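You operate a simulated robot arm through the tools that you are given. There is no shell and no other tool.

Carry out the task below with a simulated robot arm. There is one attempt and no reset: what you move stays moved.

JOB
Clamp the white rod in the cradle and file its flat end smooth.
Fine: put the file back and open the clamp again; leave the other rods as they are. Set down upright: file with a wooden grip. What is to be rubbed or washed off counts as gone when no trace of it is left.

The check looks at the end state, three seconds after you hand in, the way a careful person would. Anything else that was tipped, shoved, dropped, spilled or broken makes it a failure.

ROBOT AND FRAMES
A 7-joint arm with a two-finger parallel gripper, fixed in place. Base frame: the origin is on the floor under the middle of its stand, x ahead of it, y to its left, z up; the work surface is at about z = 600. Units: mm, rad, N and s.
With the tool pointing down near the work surface it reaches from about 240 to 700 mm from the base axis. Its first joint turns from -2.897 to 2.897 rad. Payload 3.43 kg.
Tool frame: the origin (TCP) lies between the finger pads and is the grasp point; the fingertips stand 30 mm ahead of it; z points along the fingers, y is the line along which they close. Largest opening 94 mm; finger width 28, thickness 10; the body of the gripper, 50 by 96 mm, starts 55 mm behind the TCP.
Orientation is told as [roll, pitch, yaw] about the base's x, y, z axes, in that order, counted from this pose: with the fingers straight down and closing along the base's y, the tool's x points along the base's -x, its y along +y and its z along -z.

CONTROLS
- The arm moves only by the tool step_arm. Its argument "moves" is a list of rows, each a list of 3 entries, a list of its own where there are three numbers: the turn, a rotation vector about the base's x, y, z in units of 180 degrees (1.0 is 180 degrees), then the shift along the base's x, y, z in units of 400 mm (1.0 is 400 mm), then the gripper command, from -1 (fully open) to 1 (shut), values between in proportion. In form: [[[rx, ry, rz], [x, y, z], grip], ...]. A call has 1 to 20 rows; each row is the pose to reach, as a shift and turn from the pose commanded when the call began. A call with a number of a shift or a turn outside -1 to 1 is refused whole. Each row takes 0.2 s and may step no farther than 50 mm and 0.15 rad from the row before; otherwise, or with a gripper value out of range, the whole call is refused. Where a pose cannot be reached the arm comes as near as it can. A force on the tool above 50 N (or 10 N above the force at the start of the call, whichever is more), or a blocked arm, ends the call early, and 0.2 s more pass. The fingers move at their own pace (about 108 mm/s each) and stop on an object; they squeeze with about 34 N. The grip force told is the motor's: it shows also when the fingers shut on nothing. Time passes only in rows, and 0.2 s behind the last, so rows that repeat a pose let the fingers close. The reply holds the time, the measured pose of the TCP, the force on the tool along the base axes, the opening and the grip force, in the units named above and with some noise, with the torque about the TCP (base axes, N m) and any sound that the robot's microphone picked up.
- Cameras (640 x 400 px; columns grow to the right, rows downward): "scene" is fixed at [51.5, -499.7, 1378.9]; the picture's right is [0.61, -0.79, 0.00], its down [-0.51, -0.40, -0.76] and it looks along [0.60, 0.47, -0.65] (base axes); focal length 309 px, centre (320, 200). "wrist" rides on the gripper at [76, 14, -103] in the tool frame; the picture's right is [-0.18, 0.98, 0.00], its down [-0.75, -0.14, -0.64] and it looks along [-0.63, -0.12, 0.77] (tool axes); focal length 243 px, centre (320, 200). There is no depth. A picture from a camera that has moved, and an enlarged one, comes with that camera's place and axes in the base frame and with its lens.
- snapshot(camera): a new picture of that camera. It takes no simulated time.
- lift_body(by): moves the trunk up (or, below 0, down) by that many mm; the arm rides with it, the base frame stays. It gives what a move gives, with no picture.
- inspect(camera, box): a new picture of the part [left, top, right, bottom] of that camera's present view, enlarged. It takes no simulated time.
- sign_off(): hands the job in; it is judged then, once.

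Places have to be worked out from the pictures, the camera data and where the tool is seen. Open the gripper and draw the arm clear of the work before you hand the job in, unless the task says otherwise.

The tools are called as name(argument=value, ...) on one line, values as JSON. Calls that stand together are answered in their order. step_arm: Moves the arm, as the interface text tells. Its arguments: {"type":"object","properties":{"moves":{"type":"array"}},"required":["moves"]} The other tools are called the same way: lift_body (by) moves the trunk up or down; snapshot (camera) takes a picture; inspect (camera, box) takes an enlarged picture of a part of a camera's view; sign_off () hands the job in.

At the start:

```text
clock: 0.0
eef_pos: [394.7, 119.0, 904.1]
tcp_rot: [0.0, 0.001, -0.001]
force: [0.3, 0.4, 0.5]
ft_torque: [0.02, -0.01, 0.0]
grip_width: 94.0
gripper_force: 0.0
trunk travel left (down, up): [-50.0, 540.0]
```

scene: 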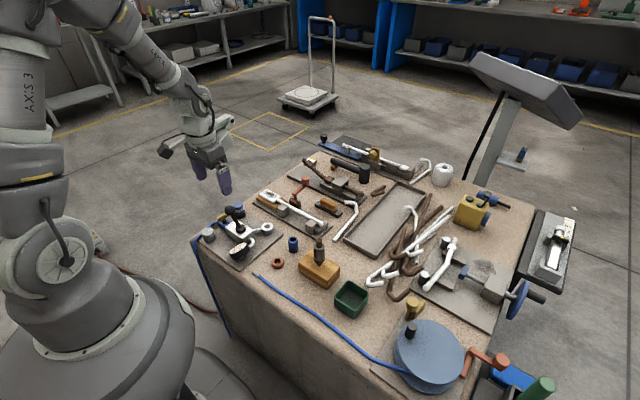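
wrist: 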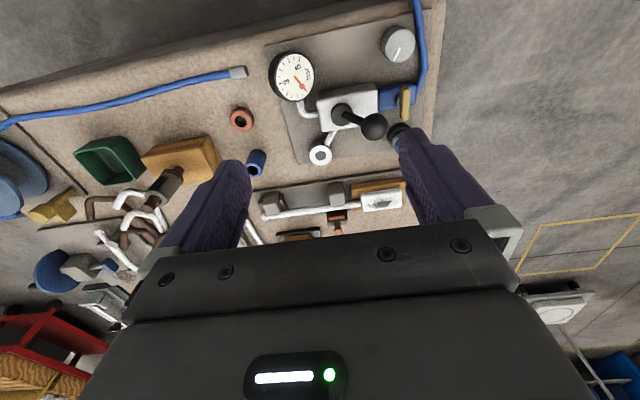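

The pictures show a crowded bench with several rods, fixtures and tools. I start by enlarging parts of the scene view to find the cradle, clamp, white rod and file.

inspect(camera="scene", box=[190, 190, 350, 290])

inspect(camera="scene", box=[280, 130, 440, 230])

inspect(camera="scene", box=[340, 180, 500, 280])

inspect(camera="scene", box=[400, 200, 600, 325])

inspect(camera="scene", box=[300, 270, 508, 400])

```text
4.00 times, centred on (270, 240) of scene
camera zoom: at [51.5, -499.7, 1378.9], right [0.61, -0.79, 0.0], down [-0.51, -0.4, -0.76], along [0.6, 0.47, -0.65], focal length 1238 px, centre (520, 40)
```

zoom: 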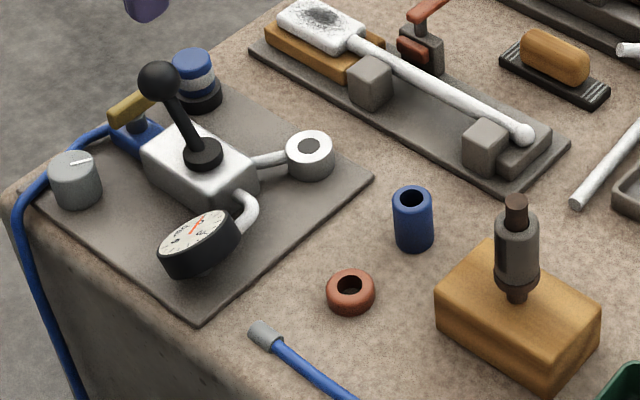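

```text
4.00 times, centred on (360, 180) of scene
camera zoom: at [51.5, -499.7, 1378.9], right [0.61, -0.79, 0.0], down [-0.51, -0.4, -0.76], along [0.6, 0.47, -0.65], focal length 1238 px, centre (160, 280)
```

zoom: 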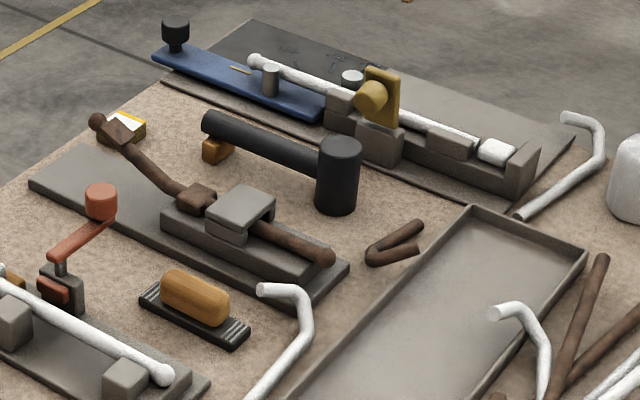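

```text
4.00 times, centred on (420, 230) of scene
camera zoom: at [51.5, -499.7, 1378.9], right [0.61, -0.79, 0.0], down [-0.51, -0.4, -0.76], along [0.6, 0.47, -0.65], focal length 1238 px, centre (-80, 80)
```

zoom: 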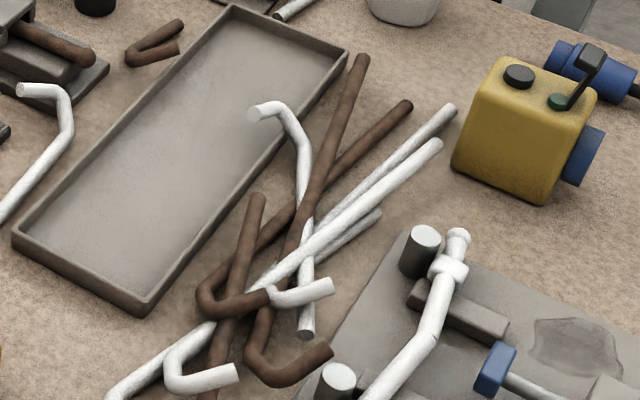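

```text
3.20 times, centred on (500, 262) of scene
camera zoom: at [51.5, -499.7, 1378.9], right [0.61, -0.79, 0.0], down [-0.51, -0.4, -0.76], along [0.6, 0.47, -0.65], focal length 990 px, centre (-256, 0)
```

zoom: 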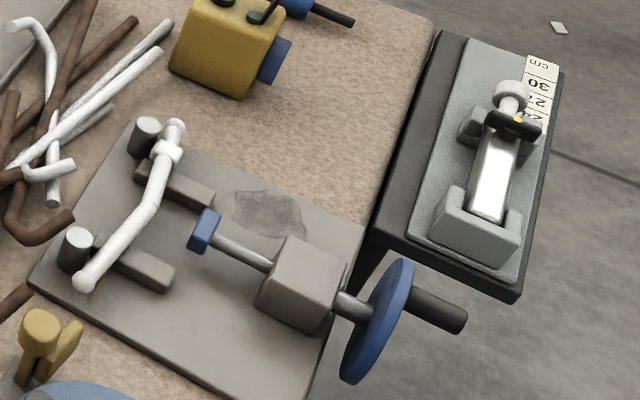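

```text
3.08 times, centred on (404, 335) of scene
camera zoom: at [51.5, -499.7, 1378.9], right [0.61, -0.79, 0.0], down [-0.51, -0.4, -0.76], along [0.6, 0.47, -0.65], focal length 952 px, centre (62, -215)
```

zoom: 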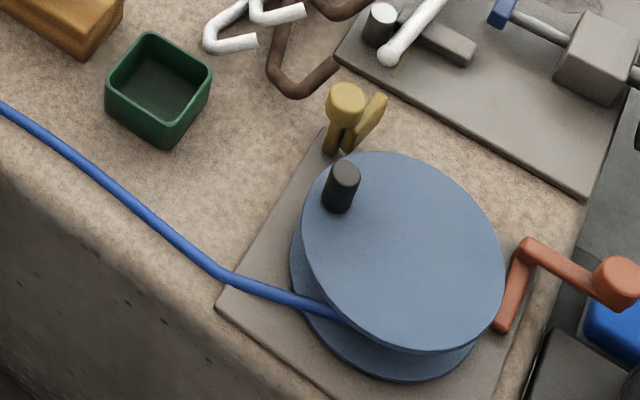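

I judge the rod fixture with the smudged white paddle end to be near (640–700, 100–200), with a red-levered clamp beside it and a ridged black file with a wooden grip near (740, 5). I move the arm forward at height so the wrist camera can look at them more closely.

step_arm(moves=[[[0, 0, 0], [0.1, 0, 0], -1], [[0, 0, 0], [0.2, 0, 0], -1], [[0, 0, 0], [0.3, 0, 0], -1], [[0, 0, 0], [0.4, 0, 0], -1], [[0, 0, 0], [0.45, 0, 0], -1]])

snapshot(camera="wrist")

```text
clock: 1.2
eef_pos: [573.6, 117.6, 902.7]
tcp_rot: [-0.001, 0.0, 0.001]
force: [-0.6, -0.4, -0.2]
ft_torque: [-0.04, 0.01, 0.04]
grip_width: 94.0
gripper_force: 0.1
trunk travel left (down, up): [-50.0, 540.0]
```

```text
taken
camera wrist: at [498.8, 132.9, 1006.4], right [0.18, 0.98, 0.0], down [0.75, -0.14, 0.64], along [0.63, -0.12, -0.77], focal length 243 px, centre (320, 200)
```

wrist: 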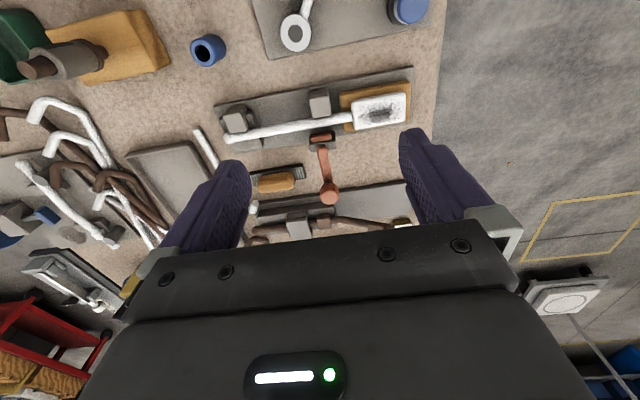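

The wrist view now shows fixture A: the white rod with a dark-stained paddle on a wooden pad, two blocks, and a red lever clamp. I enlarge it.

inspect(camera="wrist", box=[205, 60, 425, 198])

inspect(camera="wrist", box=[220, 130, 420, 255])

inspect(camera="scene", box=[250, 160, 346, 220])

```text
2.90 times, centred on (315, 129) of wrist
camera zoom: at [498.8, 132.9, 1006.4], right [0.18, 0.98, 0.0], down [0.75, -0.14, 0.64], along [0.63, -0.12, -0.77], focal length 703 px, centre (334, 406)
```

zoom: 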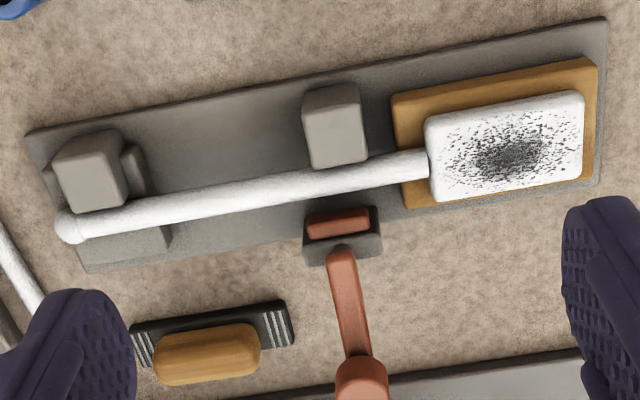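

```text
3.20 times, centred on (320, 192) of wrist
camera zoom: at [498.8, 132.9, 1006.4], right [0.18, 0.98, 0.0], down [0.75, -0.14, 0.64], along [0.63, -0.12, -0.77], focal length 776 px, centre (320, 224)
```

zoom: 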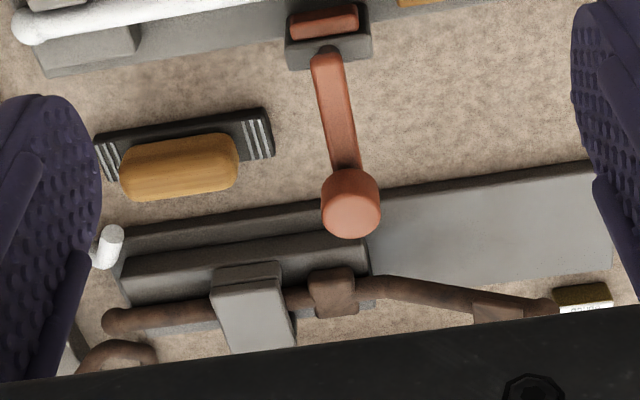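

```text
6.67 times, centred on (298, 190) of scene
camera zoom: at [51.5, -499.7, 1378.9], right [0.61, -0.79, 0.0], down [-0.51, -0.4, -0.76], along [0.6, 0.47, -0.65], focal length 2063 px, centre (467, 267)
```

zoom: 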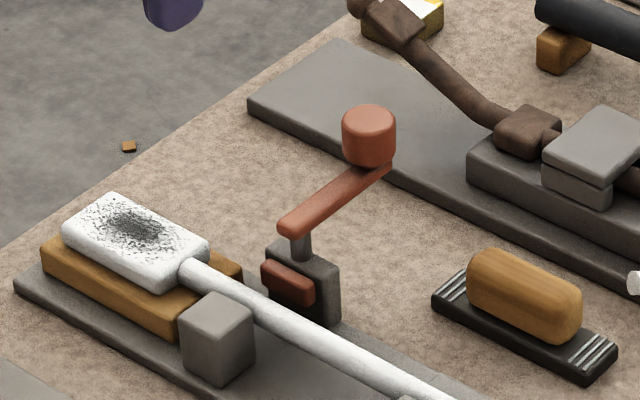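

The clamp is a post at about (683, 104) with a red jaw facing the rod and a horizontal crank lever carrying a knob near (736, 104, 695). The file lies along y near (745, 3). I move closer and lower toward the knob to test reach and get a better view.

step_arm(moves=[[[0, 0, 0], [0.1, 0, 0], -1], [[0, 0, 0], [0.2, 0, 0], -1], [[0, 0, 0], [0.3, -0.02, -0.03], -1], [[0, 0, 0], [0.4, -0.035, -0.08], -1]])

snapshot(camera="wrist")

snapshot(camera="scene")

```text
clock: 2.2
eef_pos: [721.8, 103.1, 871.9]
tcp_rot: [0.001, 0.001, 0.001]
force: [-0.4, -0.5, 0.6]
ft_torque: [0.01, -0.06, 0.01]
grip_width: 94.1
gripper_force: 0.0
out of reach, approached as far as the arm can: row 4
trunk travel left (down, up): [-50.0, 540.0]
```

```text
taken
camera wrist: at [646.6, 117.2, 975.0], right [0.18, 0.98, 0.0], down [0.75, -0.14, 0.64], along [0.63, -0.12, -0.77], focal length 243 px, centre (320, 200)
```

wrist: 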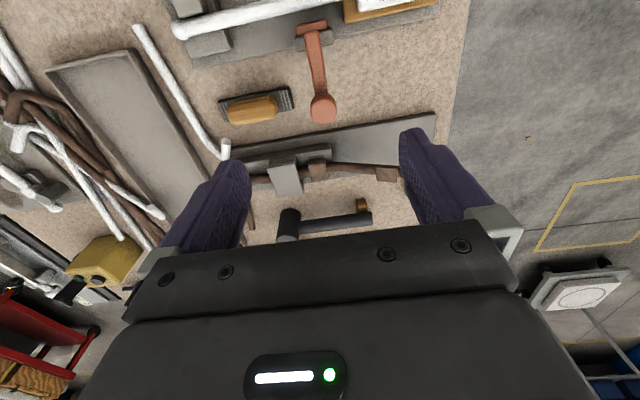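

```text
taken
```

scene: 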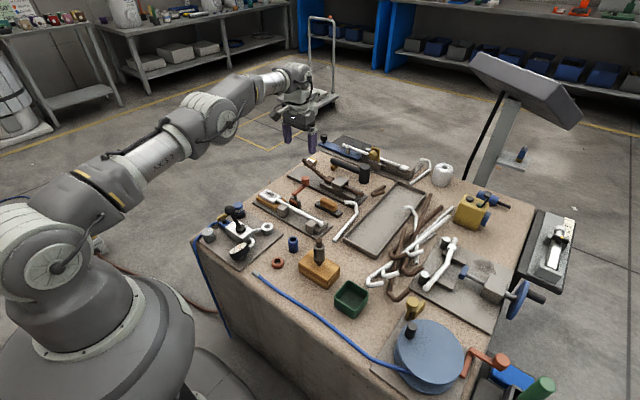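

The arm is near full stretch here, with the shoulder low at roughly z≈775. I raise the trunk 120 mm so the reach at bench height improves.

lift_body(by=120)

```text
clock: 3.7
eef_pos: [722.7, 102.0, 991.0]
tcp_rot: [-0.001, 0.001, -0.001]
force: [0.2, 0.1, -0.9]
ft_torque: [-0.03, 0.04, 0.03]
grip_width: 94.2
gripper_force: 0.0
trunk travel left (down, up): [-170.0, 420.0]
```

The TCP is now at about (722, 102, 991). I descend to around z = 800 for a close view of clamp and file.

step_arm(moves=[[[0, 0, 0], [-0.05, 0, -0.1], -1], [[0, 0, 0], [-0.1, 0, -0.2], -1], [[0, 0, 0], [-0.15, 0, -0.3], -1], [[0, 0, 0], [-0.2, 0, -0.4], -1], [[0, 0, 0], [-0.2, 0, -0.45], -1]])

snapshot(camera="wrist")

```text
clock: 4.9
eef_pos: [642.6, 103.6, 811.3]
tcp_rot: [-0.001, 0.001, 0.0]
force: [0.6, 0.6, 0.7]
ft_torque: [0.01, 0.01, 0.01]
grip_width: 94.3
gripper_force: 0.0
trunk travel left (down, up): [-170.0, 420.0]
```

```text
taken
camera wrist: at [567.3, 118.3, 913.3], right [0.18, 0.98, 0.0], down [0.75, -0.14, 0.64], along [0.63, -0.12, -0.77], focal length 243 px, centre (320, 200)
```

wrist: 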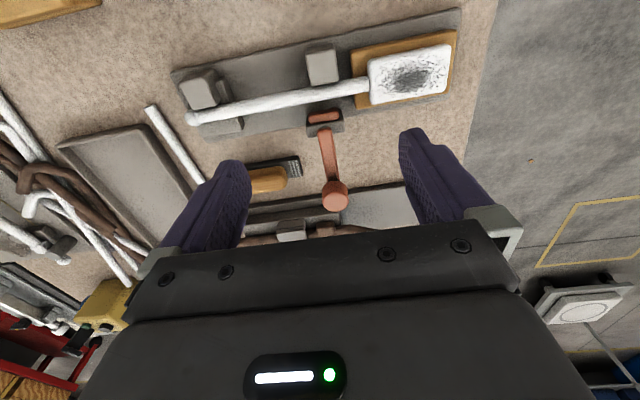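

inspect(camera="wrist", box=[160, 0, 480, 200])

inspect(camera="wrist", box=[240, 95, 416, 205])

```text
2.00 times, centred on (320, 100) of wrist
camera zoom: at [567.3, 118.3, 913.3], right [0.18, 0.98, 0.0], down [0.75, -0.14, 0.64], along [0.63, -0.12, -0.77], focal length 485 px, centre (320, 400)
```

zoom: 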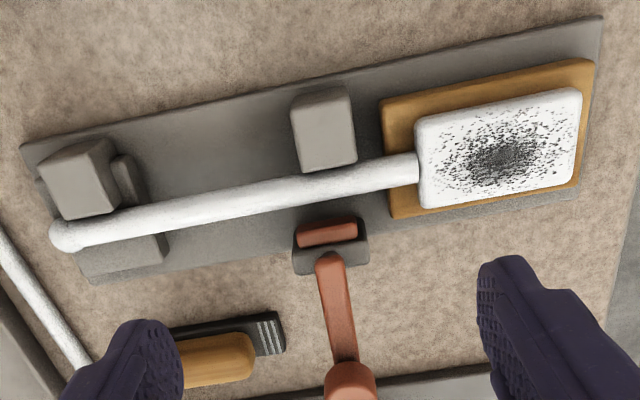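

```text
3.64 times, centred on (328, 150) of wrist
camera zoom: at [567.3, 118.3, 913.3], right [0.18, 0.98, 0.0], down [0.75, -0.14, 0.64], along [0.63, -0.12, -0.77], focal length 882 px, centre (291, 382)
```

zoom: 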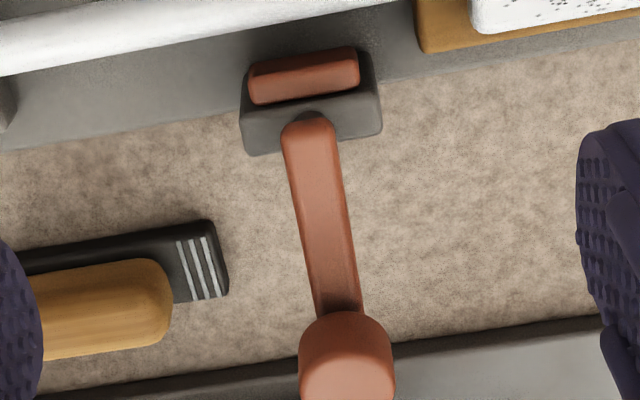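

The lever's pivot comes out near (677, 105) and its top near z≈678; the knob centre is near (736, 104.5) with its top at about z≈710. I move over the knob and come down, fingers open on both sides of it in y.

step_arm(moves=[[[0, 0, 0], [0.1175, 0.001, -0.04], -1], [[0, 0, 0], [0.2335, 0.002, -0.08], -1], [[0, 0, 0], [0.2335, 0.002, -0.17], -1]])

inspect(camera="scene", box=[240, 120, 368, 200])

snapshot(camera="wrist")

```text
clock: 5.7
eef_pos: [700.7, 85.5, 762.5]
tcp_rot: [0.001, 0.0, 0.0]
force: [0.2, 0.2, 0.5]
ft_torque: [0.04, 0.01, -0.03]
grip_width: 94.1
gripper_force: 0.1
out of reach, approached as far as the arm can: row 2, 3
trunk travel left (down, up): [-170.0, 420.0]
```

```text
5.00 times, centred on (304, 160) of scene
camera zoom: at [51.5, -499.7, 1378.9], right [0.61, -0.79, 0.0], down [-0.51, -0.4, -0.76], along [0.6, 0.47, -0.65], focal length 1547 px, centre (400, 400)
```

zoom: 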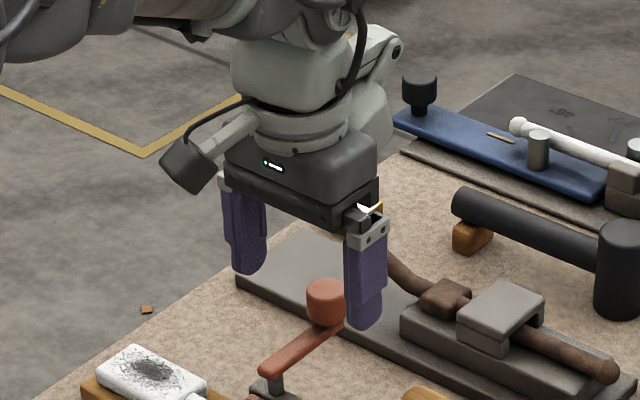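

```text
taken
camera wrist: at [626.2, 100.4, 865.0], right [0.18, 0.98, 0.0], down [0.75, -0.14, 0.64], along [0.63, -0.12, -0.77], focal length 243 px, centre (320, 200)
```

wrist: 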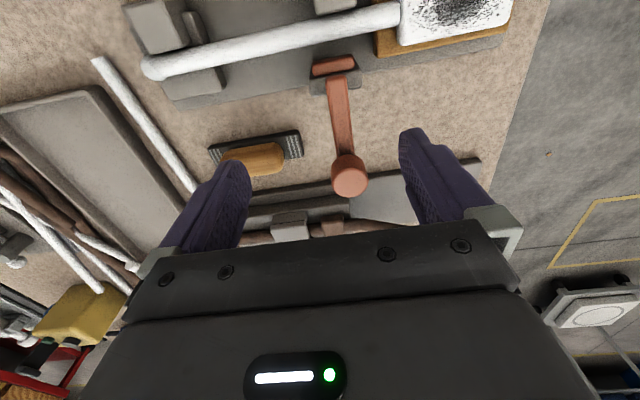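

Reach shrinks when the trunk is high (limit about r≈706 here), so the knob and file at r≈745 need the trunk lowered and the tool tilted outward. I draw back and up first, then lower the trunk fully.

step_arm(moves=[[[0, 0, 0], [-0.05, 0, 0.1], -1], [[0, 0, 0], [-0.1, 0, 0.2], -1], [[0, 0, 0], [-0.15, 0, 0.3], -1], [[0, 0, 0], [-0.2, 0, 0.4], -1], [[0, 0, 0], [-0.25, 0, 0.5], -1]])

```text
clock: 6.9
eef_pos: [600.1, 88.6, 962.2]
tcp_rot: [0.0, -0.001, 0.001]
force: [0.0, 0.7, -0.2]
ft_torque: [0.0, 0.0, -0.01]
grip_width: 93.7
gripper_force: 0.0
trunk travel left (down, up): [-170.0, 420.0]
```

The TCP is safely at z≈962, so I lower the trunk by 170 mm, which puts the TCP near z≈792.

lift_body(by=-170)

```text
clock: 8.8
eef_pos: [600.8, 87.3, 793.7]
tcp_rot: [0.001, 0.0, 0.001]
force: [0.5, 0.4, 0.4]
ft_torque: [0.03, 0.04, -0.01]
grip_width: 94.2
gripper_force: 0.0
trunk travel left (down, up): [0.0, 590.0]
```

Next I tilt the tool outward by about 0.25 rad while moving over the knob at a safe height, to test reach.

step_arm(moves=[[[0, -0.03, 0], [0.1125, 0.015, 0], -1], [[0, -0.06, 0], [0.225, 0.03, -0.0125], -1], [[0, -0.0796, 0], [0.3375, 0.0425, -0.025], -1]])

snapshot(camera="wrist")

inspect(camera="scene", box=[240, 130, 368, 210])

```text
clock: 9.6
eef_pos: [734.7, 104.0, 784.4]
tcp_rot: [-0.001, -0.251, -0.001]
force: [0.4, -0.1, 0.7]
ft_torque: [-0.01, -0.01, -0.03]
grip_width: 94.0
gripper_force: 0.0
trunk travel left (down, up): [0.0, 590.0]
```

```text
taken
camera wrist: at [636.8, 119.0, 863.9], right [0.18, 0.98, 0.05], down [0.57, -0.14, 0.81], along [0.8, -0.12, -0.59], focal length 243 px, centre (320, 200)
```

wrist: 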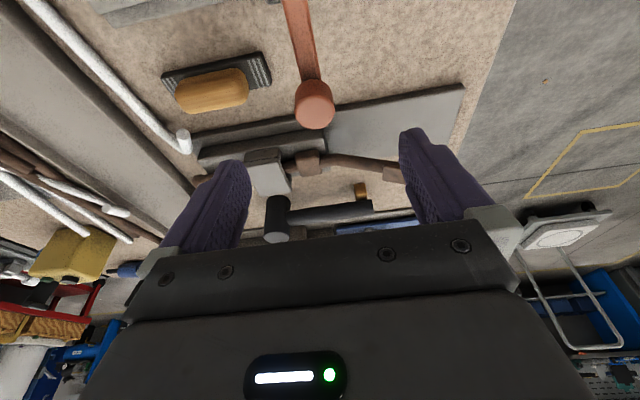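

```text
5.00 times, centred on (304, 170) of scene
camera zoom: at [51.5, -499.7, 1378.9], right [0.61, -0.79, 0.0], down [-0.51, -0.4, -0.76], along [0.6, 0.47, -0.65], focal length 1547 px, centre (400, 350)
```

zoom: 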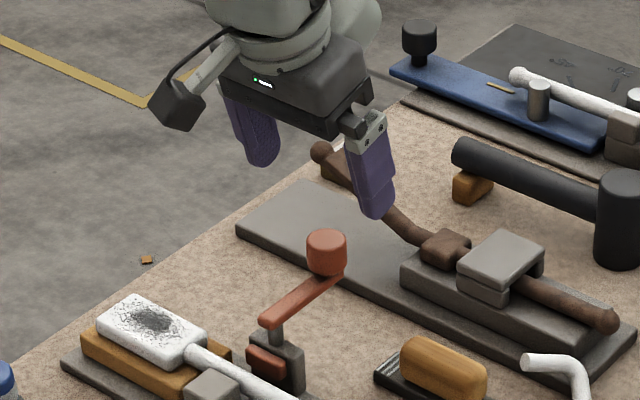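

The arm reaches over the knob with this tilt. I enlarge the wrist view to measure knob and file more exactly.

inspect(camera="wrist", box=[150, 30, 374, 170])

inspect(camera="scene", box=[280, 170, 360, 220])

```text
2.86 times, centred on (262, 100) of wrist
camera zoom: at [636.8, 119.0, 863.9], right [0.18, 0.98, 0.05], down [0.57, -0.14, 0.81], along [0.8, -0.12, -0.59], focal length 693 px, centre (486, 486)
```

zoom: 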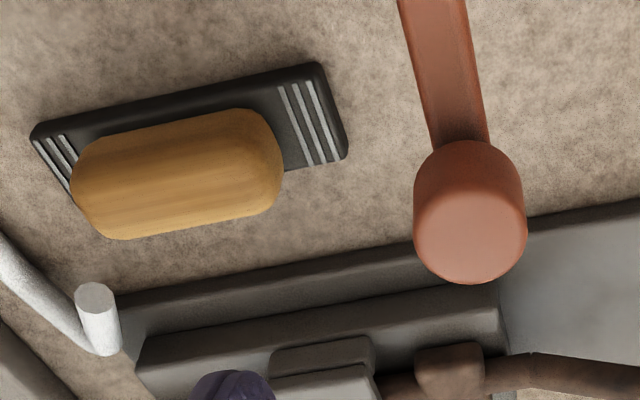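

```text
8.00 times, centred on (320, 195) of scene
camera zoom: at [51.5, -499.7, 1378.9], right [0.61, -0.79, 0.0], down [-0.51, -0.4, -0.76], along [0.6, 0.47, -0.65], focal length 2476 px, centre (320, 240)
```

zoom: 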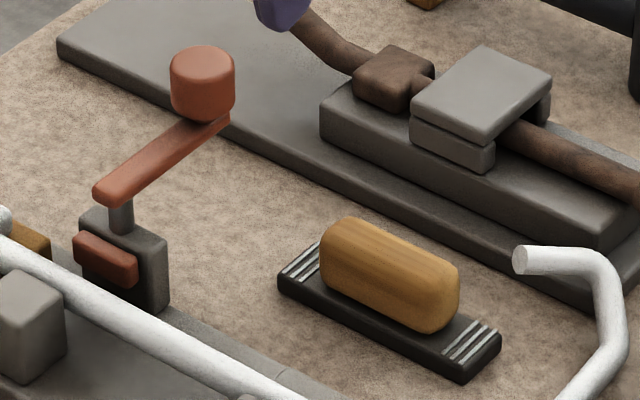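

Knob centre measures about (738.5, 104, top 709) with a radius of 14. I descend so the pads straddle it, TCP at z≈702.

step_arm(moves=[[[0, 0, 0], [0.004, 0, -0.1], -1], [[0, 0, 0], [0.007, 0, -0.205], -1]])

inspect(camera="scene", box=[250, 150, 362, 220])

snapshot(camera="wrist")

```text
clock: 10.2
eef_pos: [738.9, 104.2, 701.5]
tcp_rot: [0.001, -0.252, 0.003]
force: [0.4, -0.5, 0.1]
ft_torque: [-0.01, 0.0, 0.0]
grip_width: 94.3
gripper_force: 0.0
trunk travel left (down, up): [0.0, 590.0]
```

```text
5.71 times, centred on (306, 185) of scene
camera zoom: at [51.5, -499.7, 1378.9], right [0.61, -0.79, 0.0], down [-0.51, -0.4, -0.76], along [0.6, 0.47, -0.65], focal length 1768 px, centre (400, 286)
```

zoom: 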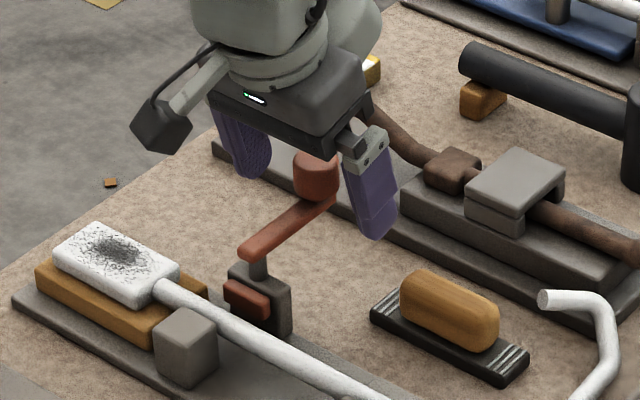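

```text
taken
camera wrist: at [639.7, 119.4, 781.8], right [0.18, 0.98, 0.05], down [0.57, -0.14, 0.81], along [0.8, -0.12, -0.59], focal length 243 px, centre (320, 200)
```

wrist: 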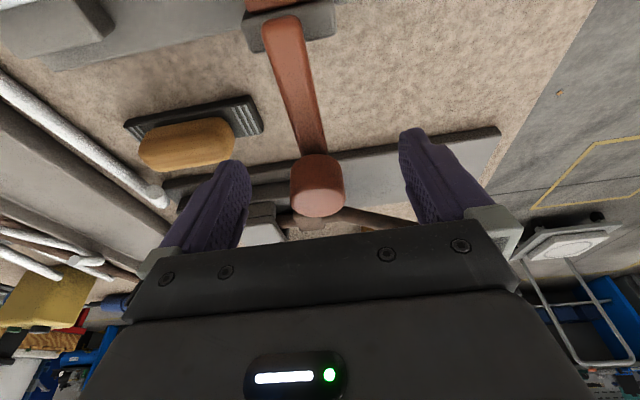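

The knob stands between the open fingers. I close the gripper on it.

step_arm(moves=[[[0, 0, 0], [0, 0, 0], 0.2], [[0, 0, 0], [0, 0, 0], 1], [[0, 0, 0], [0, 0, 0], 1], [[0, 0, 0], [0, 0, 0], 1]])

snapshot(camera="wrist")

```text
clock: 11.2
eef_pos: [738.7, 105.3, 703.3]
tcp_rot: [0.001, -0.251, -0.001]
force: [1.8, -1.2, -0.9]
ft_torque: [-0.05, -0.12, 0.03]
grip_width: 30.2
gripper_force: 44.9
trunk travel left (down, up): [0.0, 590.0]
```

```text
taken
camera wrist: at [639.7, 119.3, 781.5], right [0.18, 0.98, 0.05], down [0.57, -0.14, 0.81], along [0.8, -0.12, -0.59], focal length 243 px, centre (320, 200)
```

wrist: 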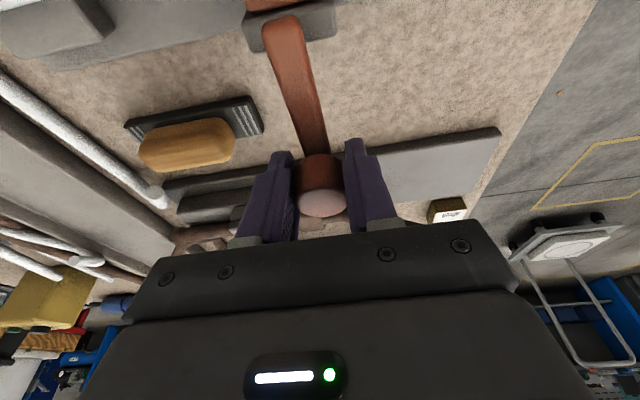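

The grip holds the knob (30 mm). I try a small clockwise turn (about 0.2 rad, knob toward −y) about the pivot and watch the force.

step_arm(moves=[[[0, 0, -0.0318], [-0.0008, -0.0152, 0], 1], [[0, 0, -0.0637], [-0.003, -0.0303, 0], 1]])

inspect(camera="scene", box=[250, 150, 362, 220])

```text
clock: 12.0
eef_pos: [739.9, 103.1, 701.4]
tcp_rot: [0.015, -0.257, -0.197]
force: [18.8, 34.6, -12.6]
ft_torque: [-0.17, 0.12, 0.5]
grip_width: 30.3
gripper_force: 44.4
trunk travel left (down, up): [0.0, 590.0]
stopped in row 2: the force on the tool passed its limit at 53 N (the readings are from after the stop); the commanded pose is now the measured one
```

```text
5.71 times, centred on (306, 185) of scene
camera zoom: at [51.5, -499.7, 1378.9], right [0.61, -0.79, 0.0], down [-0.51, -0.4, -0.76], along [0.6, 0.47, -0.65], focal length 1768 px, centre (400, 286)
```

zoom: 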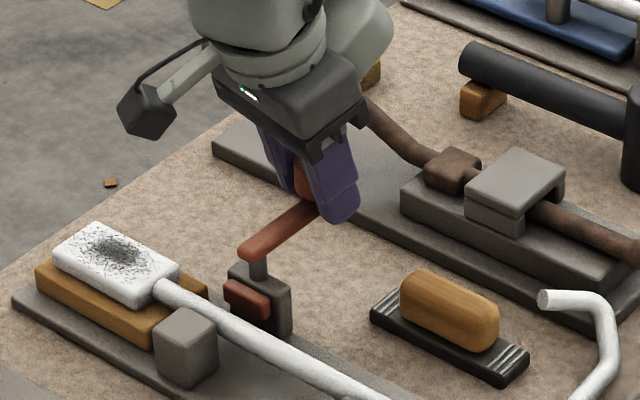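

The lever is blocked clockwise (34 N at once), so it must turn the other way. I return the yaw to zero and then turn it counter-clockwise a little.

step_arm(moves=[[[0, 0, 0.035], [-0.002, 0.004, 0.001], 1], [[0, 0, 0.0627], [-0.003, 0.005, 0.002], 1], [[0, 0, 0.0945], [-0.0038, 0.0202, 0.002], 1], [[0, 0, 0.1264], [-0.006, 0.0353, 0.002], 1]])

inspect(camera="scene", box=[250, 150, 362, 220])

```text
clock: 12.4
eef_pos: [739.9, 102.9, 702.8]
tcp_rot: [0.021, -0.257, -0.12]
force: [20.6, 23.1, -16.5]
ft_torque: [0.03, 0.17, 0.17]
grip_width: 29.7
gripper_force: 44.9
trunk travel left (down, up): [0.0, 590.0]
stopped in row 1: the force on the tool passed its limit at 52 N (the readings are from after the stop); the commanded pose is now the measured one
```

```text
5.71 times, centred on (306, 185) of scene
camera zoom: at [51.5, -499.7, 1378.9], right [0.61, -0.79, 0.0], down [-0.51, -0.4, -0.76], along [0.6, 0.47, -0.65], focal length 1768 px, centre (400, 286)
```

zoom: 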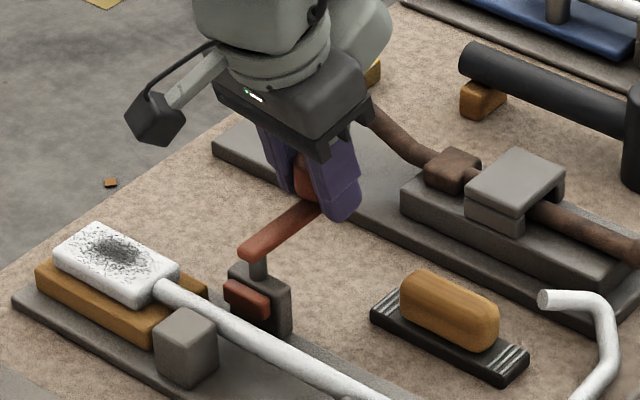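

There is leftover strain in the grip, so I open the fingers to relax it and square the tool up again over the knob.

step_arm(moves=[[[0, 0, 0], [0, 0, 0], 0], [[0, 0, 0], [0, 0, 0], 0]])

```text
clock: 13.0
eef_pos: [739.0, 99.8, 704.4]
tcp_rot: [0.016, -0.259, -0.12]
force: [-0.4, 0.0, -0.2]
ft_torque: [-0.01, -0.02, 0.01]
grip_width: 46.8
gripper_force: 0.0
trunk travel left (down, up): [0.0, 590.0]
```

Force is gone with the fingers part-open (47 mm). I straighten the orientation and re-centre on the knob.

step_arm(moves=[[[-0.005, 0.002, 0.038], [-0.001, 0.013, -0.003], 0], [[-0.005, 0.002, 0.038], [-0.001, 0.013, -0.003], 0]])

snapshot(camera="wrist")

```text
clock: 13.6
eef_pos: [738.0, 105.0, 704.1]
tcp_rot: [0.0, -0.254, 0.004]
force: [0.0, -0.4, 0.1]
ft_torque: [0.01, 0.01, 0.01]
grip_width: 47.1
gripper_force: 0.0
trunk travel left (down, up): [0.0, 590.0]
```

```text
taken
camera wrist: at [639.2, 118.6, 783.3], right [0.18, 0.98, 0.05], down [0.57, -0.14, 0.81], along [0.8, -0.12, -0.58], focal length 243 px, centre (320, 200)
```

wrist: 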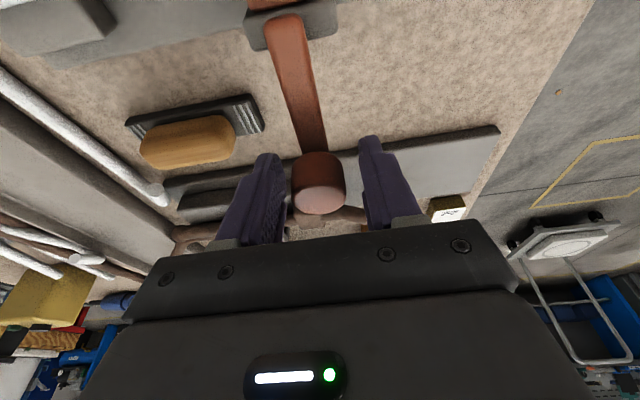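

The lever is unmoved and the knob is centred. I narrow the fingers to a loose cage (~33 mm) and push the knob counter-clockwise along its arc by about 0.36 rad.

step_arm(moves=[[[0, 0, 0], [0, 0, 0], 0.3], [[0, 0, 0.0382], [-0.0011, 0.0183, 0], 0.3], [[0, 0, 0.0764], [-0.0044, 0.0363, 0], 0.3], [[0, 0, 0.1146], [-0.0098, 0.0537, 0], 0.3]])

snapshot(camera="wrist")

inspect(camera="scene", box=[250, 150, 362, 220])

```text
clock: 14.6
eef_pos: [734.1, 126.5, 703.4]
tcp_rot: [-0.001, -0.255, 0.361]
force: [0.8, -1.6, 0.5]
ft_torque: [-0.05, -0.02, -0.02]
grip_width: 33.9
gripper_force: 0.9
trunk travel left (down, up): [0.0, 590.0]
```

```text
taken
camera wrist: at [636.8, 103.7, 783.3], right [-0.18, 0.98, 0.05], down [0.58, 0.07, 0.81], along [0.79, 0.18, -0.58], focal length 243 px, centre (320, 200)
```

wrist: 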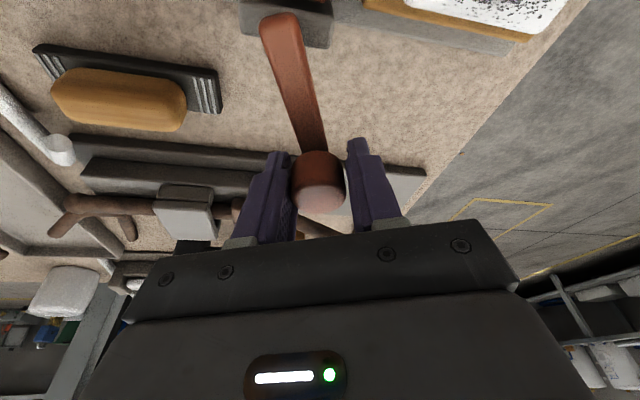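

```text
5.71 times, centred on (306, 185) of scene
camera zoom: at [51.5, -499.7, 1378.9], right [0.61, -0.79, 0.0], down [-0.51, -0.4, -0.76], along [0.6, 0.47, -0.65], focal length 1768 px, centre (400, 286)
```

zoom: 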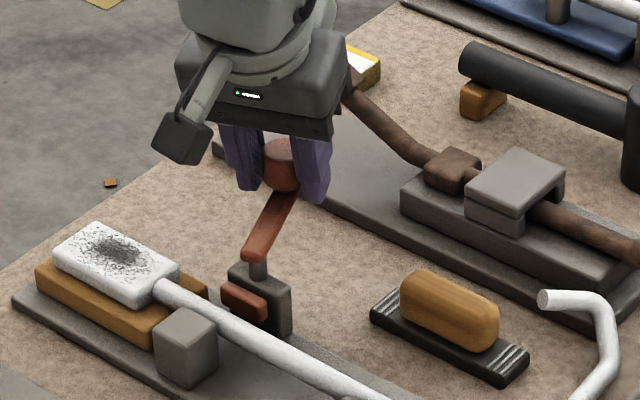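

The lever follows easily (about 2 N) and the red jaw is creeping toward the rod. I continue along the arc to about 1.2 rad.

step_arm(moves=[[[0, 0, 0.0382], [-0.0075, 0.0167, 0], 0.3], [[0, 0, 0.0764], [-0.0169, 0.0324, 0], 0.3], [[0, 0, 0.1146], [-0.0281, 0.0468, 0], 0.3], [[0, 0, 0.1528], [-0.0409, 0.0598, 0], 0.3], [[0, 0, 0.191], [-0.0553, 0.0712, 0], 0.3], [[0, 0, 0.2292], [-0.0709, 0.0808, 0], 0.3], [[0, 0, 0.2674], [-0.0875, 0.0884, 0], 0.3]])

snapshot(camera="wrist")

inspect(camera="scene", box=[250, 150, 362, 220])

```text
clock: 16.2
eef_pos: [698.1, 161.8, 702.5]
tcp_rot: [0.0, -0.255, 1.204]
force: [1.3, -0.7, 0.7]
ft_torque: [-0.01, 0.0, 0.02]
grip_width: 33.6
gripper_force: 0.7
trunk travel left (down, up): [0.0, 590.0]
```

```text
taken
camera wrist: at [651.2, 73.4, 782.8], right [-0.85, 0.52, 0.05], down [0.34, 0.48, 0.81], along [0.4, 0.71, -0.58], focal length 243 px, centre (320, 200)
```

wrist: 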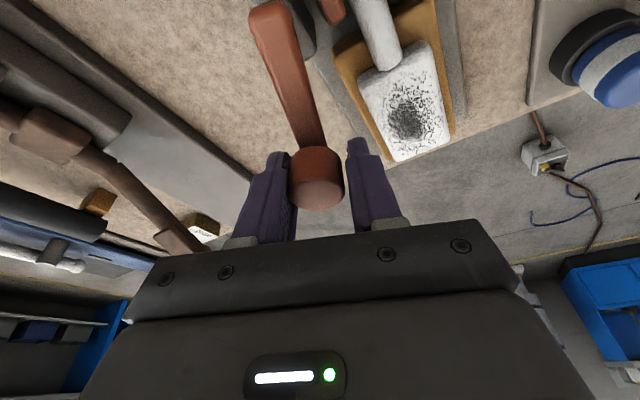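

```text
5.71 times, centred on (306, 185) of scene
camera zoom: at [51.5, -499.7, 1378.9], right [0.61, -0.79, 0.0], down [-0.51, -0.4, -0.76], along [0.6, 0.47, -0.65], focal length 1768 px, centre (400, 286)
```

zoom: 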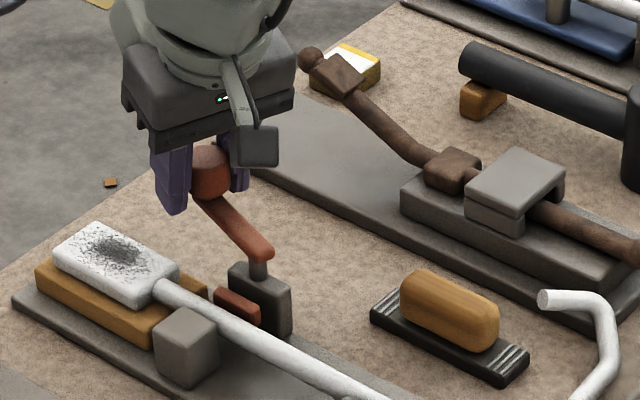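

The jaw has now moved well out toward the rod. I continue to about 1.56 rad and watch for the clamp's resistance.

step_arm(moves=[[[0, 0, 0.0382], [-0.0174, 0.0056, 0], 0.3], [[0, 0, 0.0764], [-0.0354, 0.0091, 0], 0.3], [[0, 0, 0.1146], [-0.0536, 0.0104, 0], 0.3]])

snapshot(camera="wrist")

inspect(camera="scene", box=[250, 150, 362, 220])

```text
clock: 17.0
eef_pos: [678.5, 165.4, 703.6]
tcp_rot: [-0.002, -0.256, 1.566]
force: [6.4, -1.6, -0.2]
ft_torque: [0.05, 0.04, -0.04]
grip_width: 36.6
gripper_force: 3.4
trunk travel left (down, up): [0.0, 590.0]
```

```text
taken
camera wrist: at [664.6, 65.5, 783.4], right [-0.98, 0.19, 0.05], down [0.15, 0.57, 0.81], along [0.12, 0.8, -0.58], focal length 243 px, centre (320, 200)
```

wrist: 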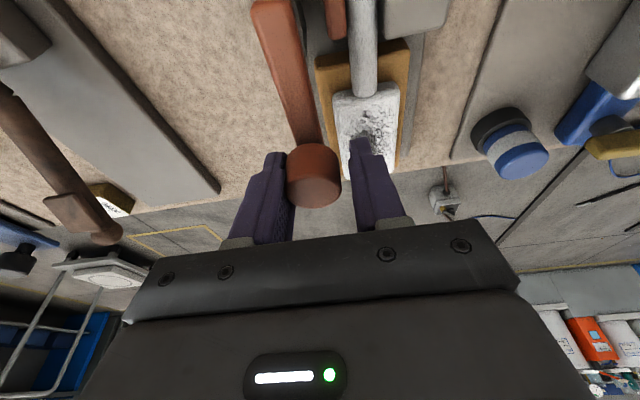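

```text
5.71 times, centred on (306, 185) of scene
camera zoom: at [51.5, -499.7, 1378.9], right [0.61, -0.79, 0.0], down [-0.51, -0.4, -0.76], along [0.6, 0.47, -0.65], focal length 1768 px, centre (400, 286)
```

zoom: 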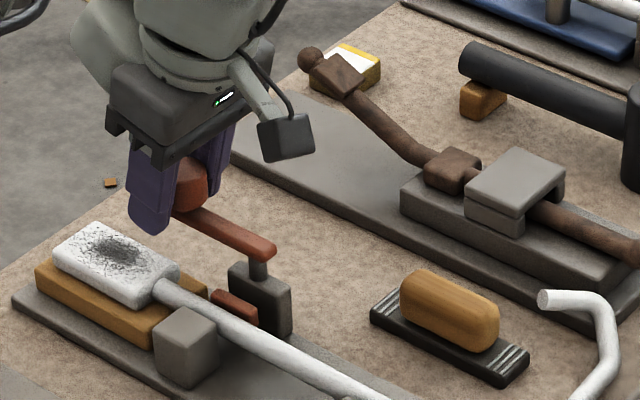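

Force has risen to about 6 N and the pushing finger is being deflected. I look closely at the jaw and rod.

inspect(camera="scene", box=[272, 188, 320, 218])

inspect(camera="wrist", box=[230, 0, 422, 120])

```text
13.33 times, centred on (296, 203) of scene
camera zoom: at [51.5, -499.7, 1378.9], right [0.61, -0.79, 0.0], down [-0.51, -0.4, -0.76], along [0.6, 0.47, -0.65], focal length 4126 px, centre (640, 160)
```

zoom: 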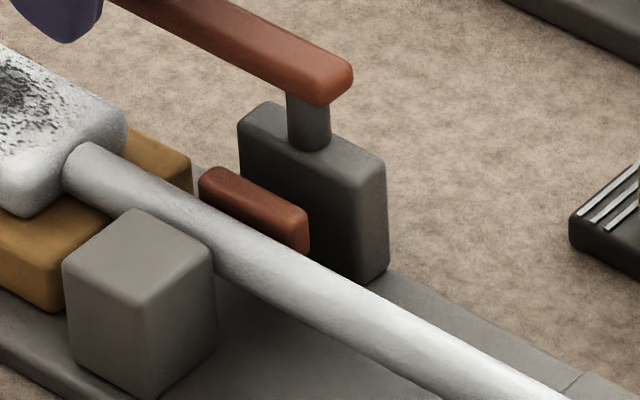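

```text
3.33 times, centred on (326, 60) of wrist
camera zoom: at [664.6, 65.5, 783.4], right [-0.98, 0.19, 0.05], down [0.15, 0.57, 0.81], along [0.12, 0.8, -0.58], focal length 809 px, centre (300, 667)
```

zoom: 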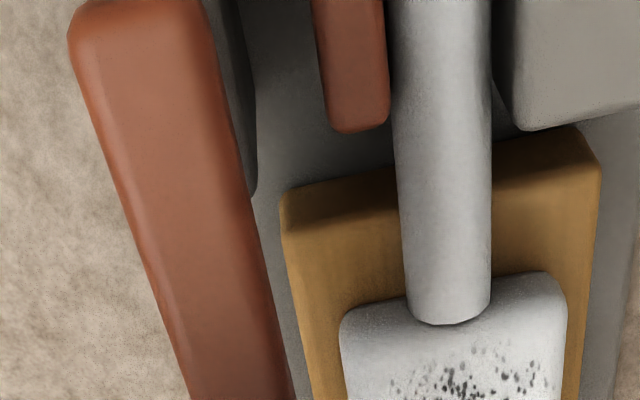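

The jaw is almost on the rod, with a small gap left to the opposite block. I grip the knob fully and turn a little further to tighten.

step_arm(moves=[[[0, 0, 0], [0, 0, 0], 1], [[0, 0, 0], [0, 0, 0], 1], [[0, 0, 0.0191], [-0.0092, -0.0002, 0], 1], [[0, 0, 0.0382], [-0.0183, -0.0009, 0], 1]])

inspect(camera="scene", box=[272, 188, 320, 218])

inspect(camera="wrist", box=[230, 0, 422, 120])

```text
clock: 17.8
eef_pos: [681.5, 164.1, 703.1]
tcp_rot: [-0.016, -0.254, 1.61]
force: [30.7, 2.9, -17.0]
ft_torque: [0.25, 0.22, 0.2]
grip_width: 29.2
gripper_force: 45.3
trunk travel left (down, up): [0.0, 590.0]
stopped in row 4: the force on the tool passed its limit at 54 N (the readings are from after the stop); the commanded pose is now the measured one
```

```text
13.33 times, centred on (296, 203) of scene
camera zoom: at [51.5, -499.7, 1378.9], right [0.61, -0.79, 0.0], down [-0.51, -0.4, -0.76], along [0.6, 0.47, -0.65], focal length 4126 px, centre (640, 160)
```

zoom: 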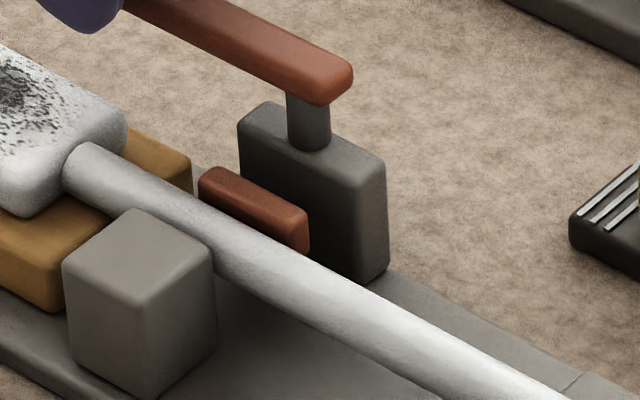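

```text
3.33 times, centred on (326, 60) of wrist
camera zoom: at [670.7, 64.4, 783.2], right [-0.99, 0.14, 0.03], down [0.11, 0.57, 0.81], along [0.1, 0.81, -0.58], focal length 809 px, centre (300, 667)
```

zoom: 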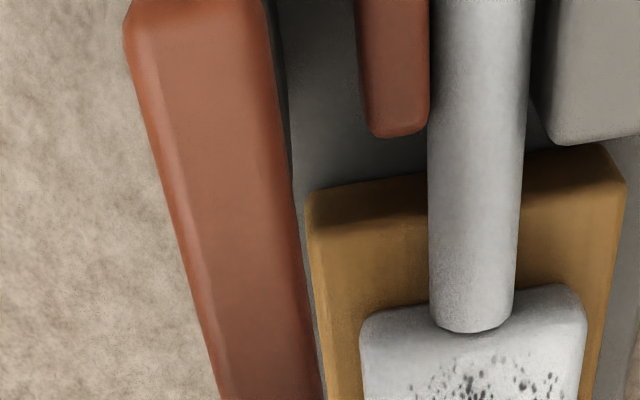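

The lever came to a firm stop at about 1.5 rad with the jaw against the rod. I release the knob and check whether it stays put.

step_arm(moves=[[[0, 0, 0], [0, 0, 0], 0], [[0, 0, 0], [0, 0, 0], 0], [[0, 0, 0], [0, 0, 0], 0]])

inspect(camera="scene", box=[256, 168, 320, 208])

snapshot(camera="wrist")

```text
clock: 18.6
eef_pos: [677.3, 164.4, 706.6]
tcp_rot: [-0.012, -0.255, 1.612]
force: [-0.4, -0.4, -0.5]
ft_torque: [0.0, -0.01, 0.06]
grip_width: 47.0
gripper_force: 0.1
trunk travel left (down, up): [0.0, 590.0]
```

```text
10.00 times, centred on (288, 188) of scene
camera zoom: at [51.5, -499.7, 1378.9], right [0.61, -0.79, 0.0], down [-0.51, -0.4, -0.76], along [0.6, 0.47, -0.65], focal length 3094 px, centre (640, 320)
```

zoom: 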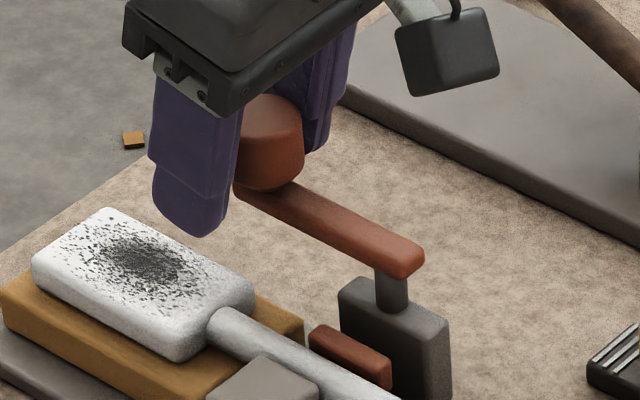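

```text
taken
camera wrist: at [667.1, 65.1, 785.7], right [-0.99, 0.14, 0.04], down [0.11, 0.57, 0.81], along [0.09, 0.81, -0.58], focal length 243 px, centre (320, 200)
```

wrist: 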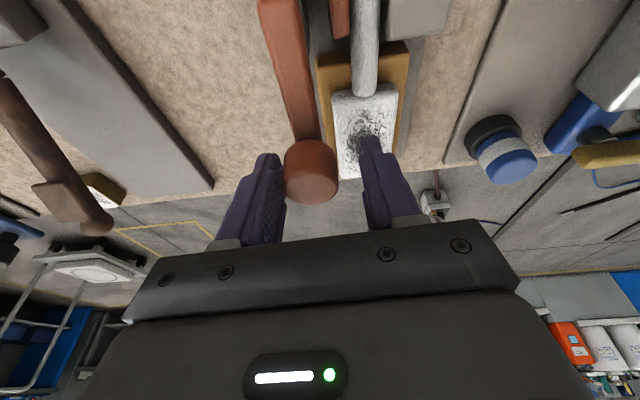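

I enlarge the wrist view to locate the knob exactly in its new position, since I need to know the clearance for filing.

inspect(camera="wrist", box=[240, 0, 400, 100])

inspect(camera="wrist", box=[240, 120, 400, 220])

```text
4.00 times, centred on (320, 50) of wrist
camera zoom: at [667.1, 65.1, 785.7], right [-0.99, 0.14, 0.04], down [0.11, 0.57, 0.81], along [0.09, 0.81, -0.58], focal length 970 px, centre (320, 800)
```

zoom: 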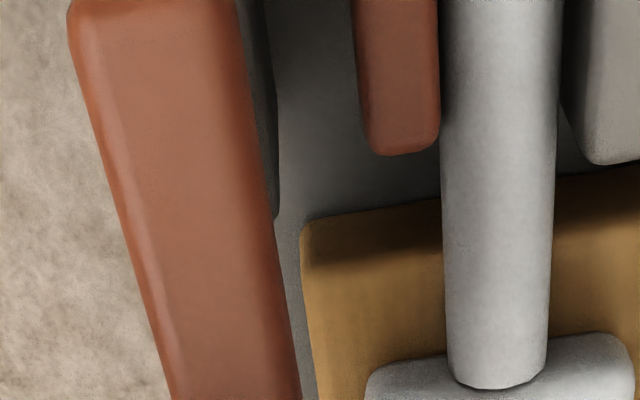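

```text
4.00 times, centred on (320, 170) of wrist
camera zoom: at [667.1, 65.1, 785.7], right [-0.99, 0.14, 0.04], down [0.11, 0.57, 0.81], along [0.09, 0.81, -0.58], focal length 970 px, centre (320, 320)
```

zoom: 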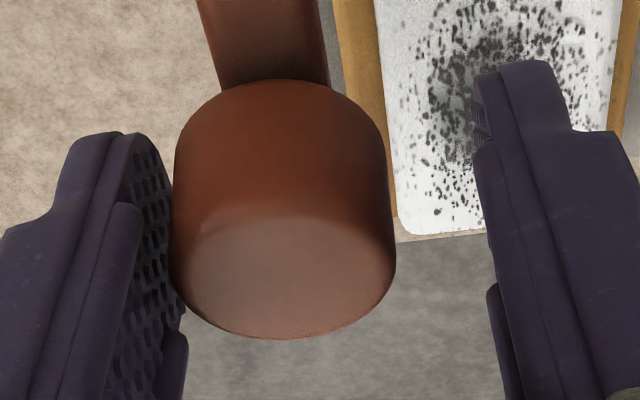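

The knob sits near (681, 162) with the jaw touching the rod, so the clamp looks shut. I lift straight off, turn the tool back to yaw 0 and travel over the file, keeping the 0.25 rad outward tilt.

step_arm(moves=[[[0, 0, 0], [0, 0, 0.1], 0], [[0, 0, 0], [0, 0, 0.2], 0], [[0, 0, -0.0428], [0.0148, -0.0338, 0.2], -0.3], [[0, 0, -0.0855], [0.0296, -0.0677, 0.2], -0.6], [[0, 0, -0.1283], [0.0444, -0.1015, 0.2], -1], [[0, 0, -0.171], [0.0592, -0.1353, 0.2], -1], [[0, 0, -0.2138], [0.074, -0.1692, 0.2], -1], [[0, 0, -0.2566], [0.0888, -0.203, 0.2], -1], [[0, 0, -0.2993], [0.1035, -0.2368, 0.2], -1], [[0, 0, -0.3421], [0.1183, -0.2707, 0.2], -1], [[0, 0, -0.3848], [0.1331, -0.3045, 0.2], -1], [[0, 0, -0.4276], [0.1479, -0.3383, 0.2], -1], [[0, 0, -0.4704], [0.1627, -0.3722, 0.2], -1], [[0, 0, -0.5131], [0.1775, -0.406, 0.2], -1]])

snapshot(camera="wrist")

snapshot(camera="scene")

```text
clock: 21.6
eef_pos: [749.0, 3.5, 785.4]
tcp_rot: [-0.014, -0.256, -0.002]
force: [0.6, 0.3, -0.2]
ft_torque: [0.0, 0.01, -0.03]
grip_width: 94.2
gripper_force: 0.1
trunk travel left (down, up): [0.0, 590.0]
```

```text
taken
camera wrist: at [650.4, 18.4, 865.5], right [0.18, 0.98, 0.04], down [0.57, -0.14, 0.81], along [0.8, -0.13, -0.58], focal length 243 px, centre (320, 200)
```

wrist: 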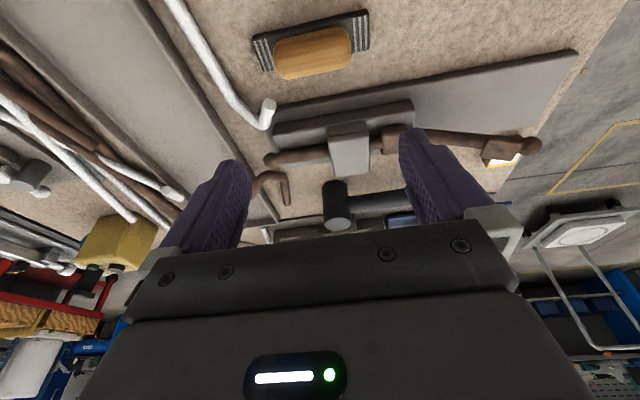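

```text
taken
```

scene: 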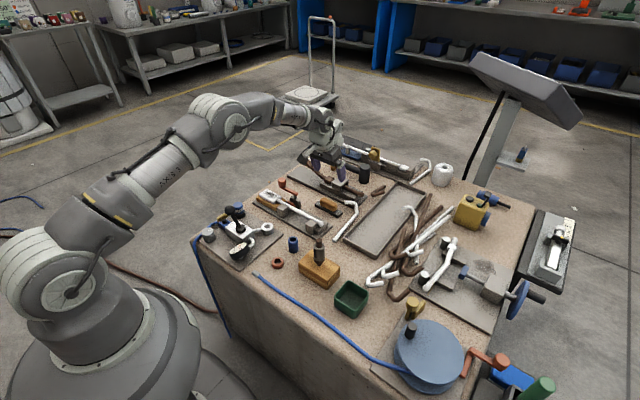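

inspect(camera="wrist", box=[230, 0, 390, 100])

inspect(camera="scene", box=[256, 168, 352, 228])

```text
4.00 times, centred on (310, 50) of wrist
camera zoom: at [650.4, 18.4, 865.5], right [0.18, 0.98, 0.04], down [0.57, -0.14, 0.81], along [0.8, -0.13, -0.58], focal length 970 px, centre (360, 800)
```

zoom: 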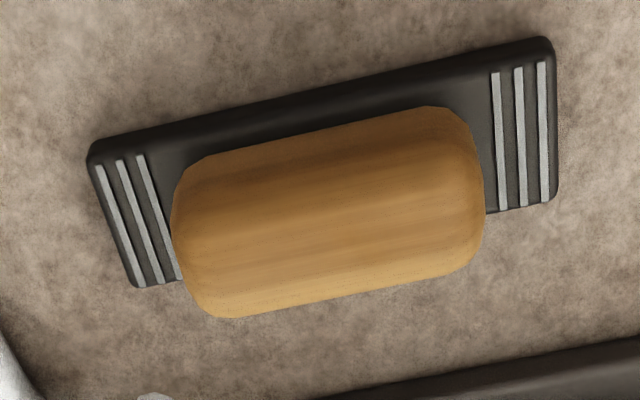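

```text
6.67 times, centred on (304, 198) of scene
camera zoom: at [51.5, -499.7, 1378.9], right [0.61, -0.79, 0.0], down [-0.51, -0.4, -0.76], along [0.6, 0.47, -0.65], focal length 2063 px, centre (427, 213)
```

zoom: 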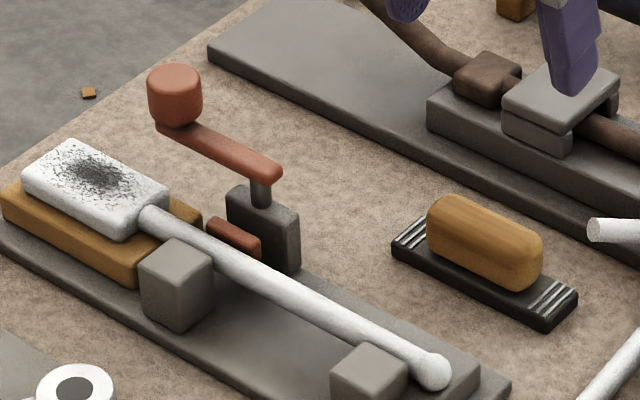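

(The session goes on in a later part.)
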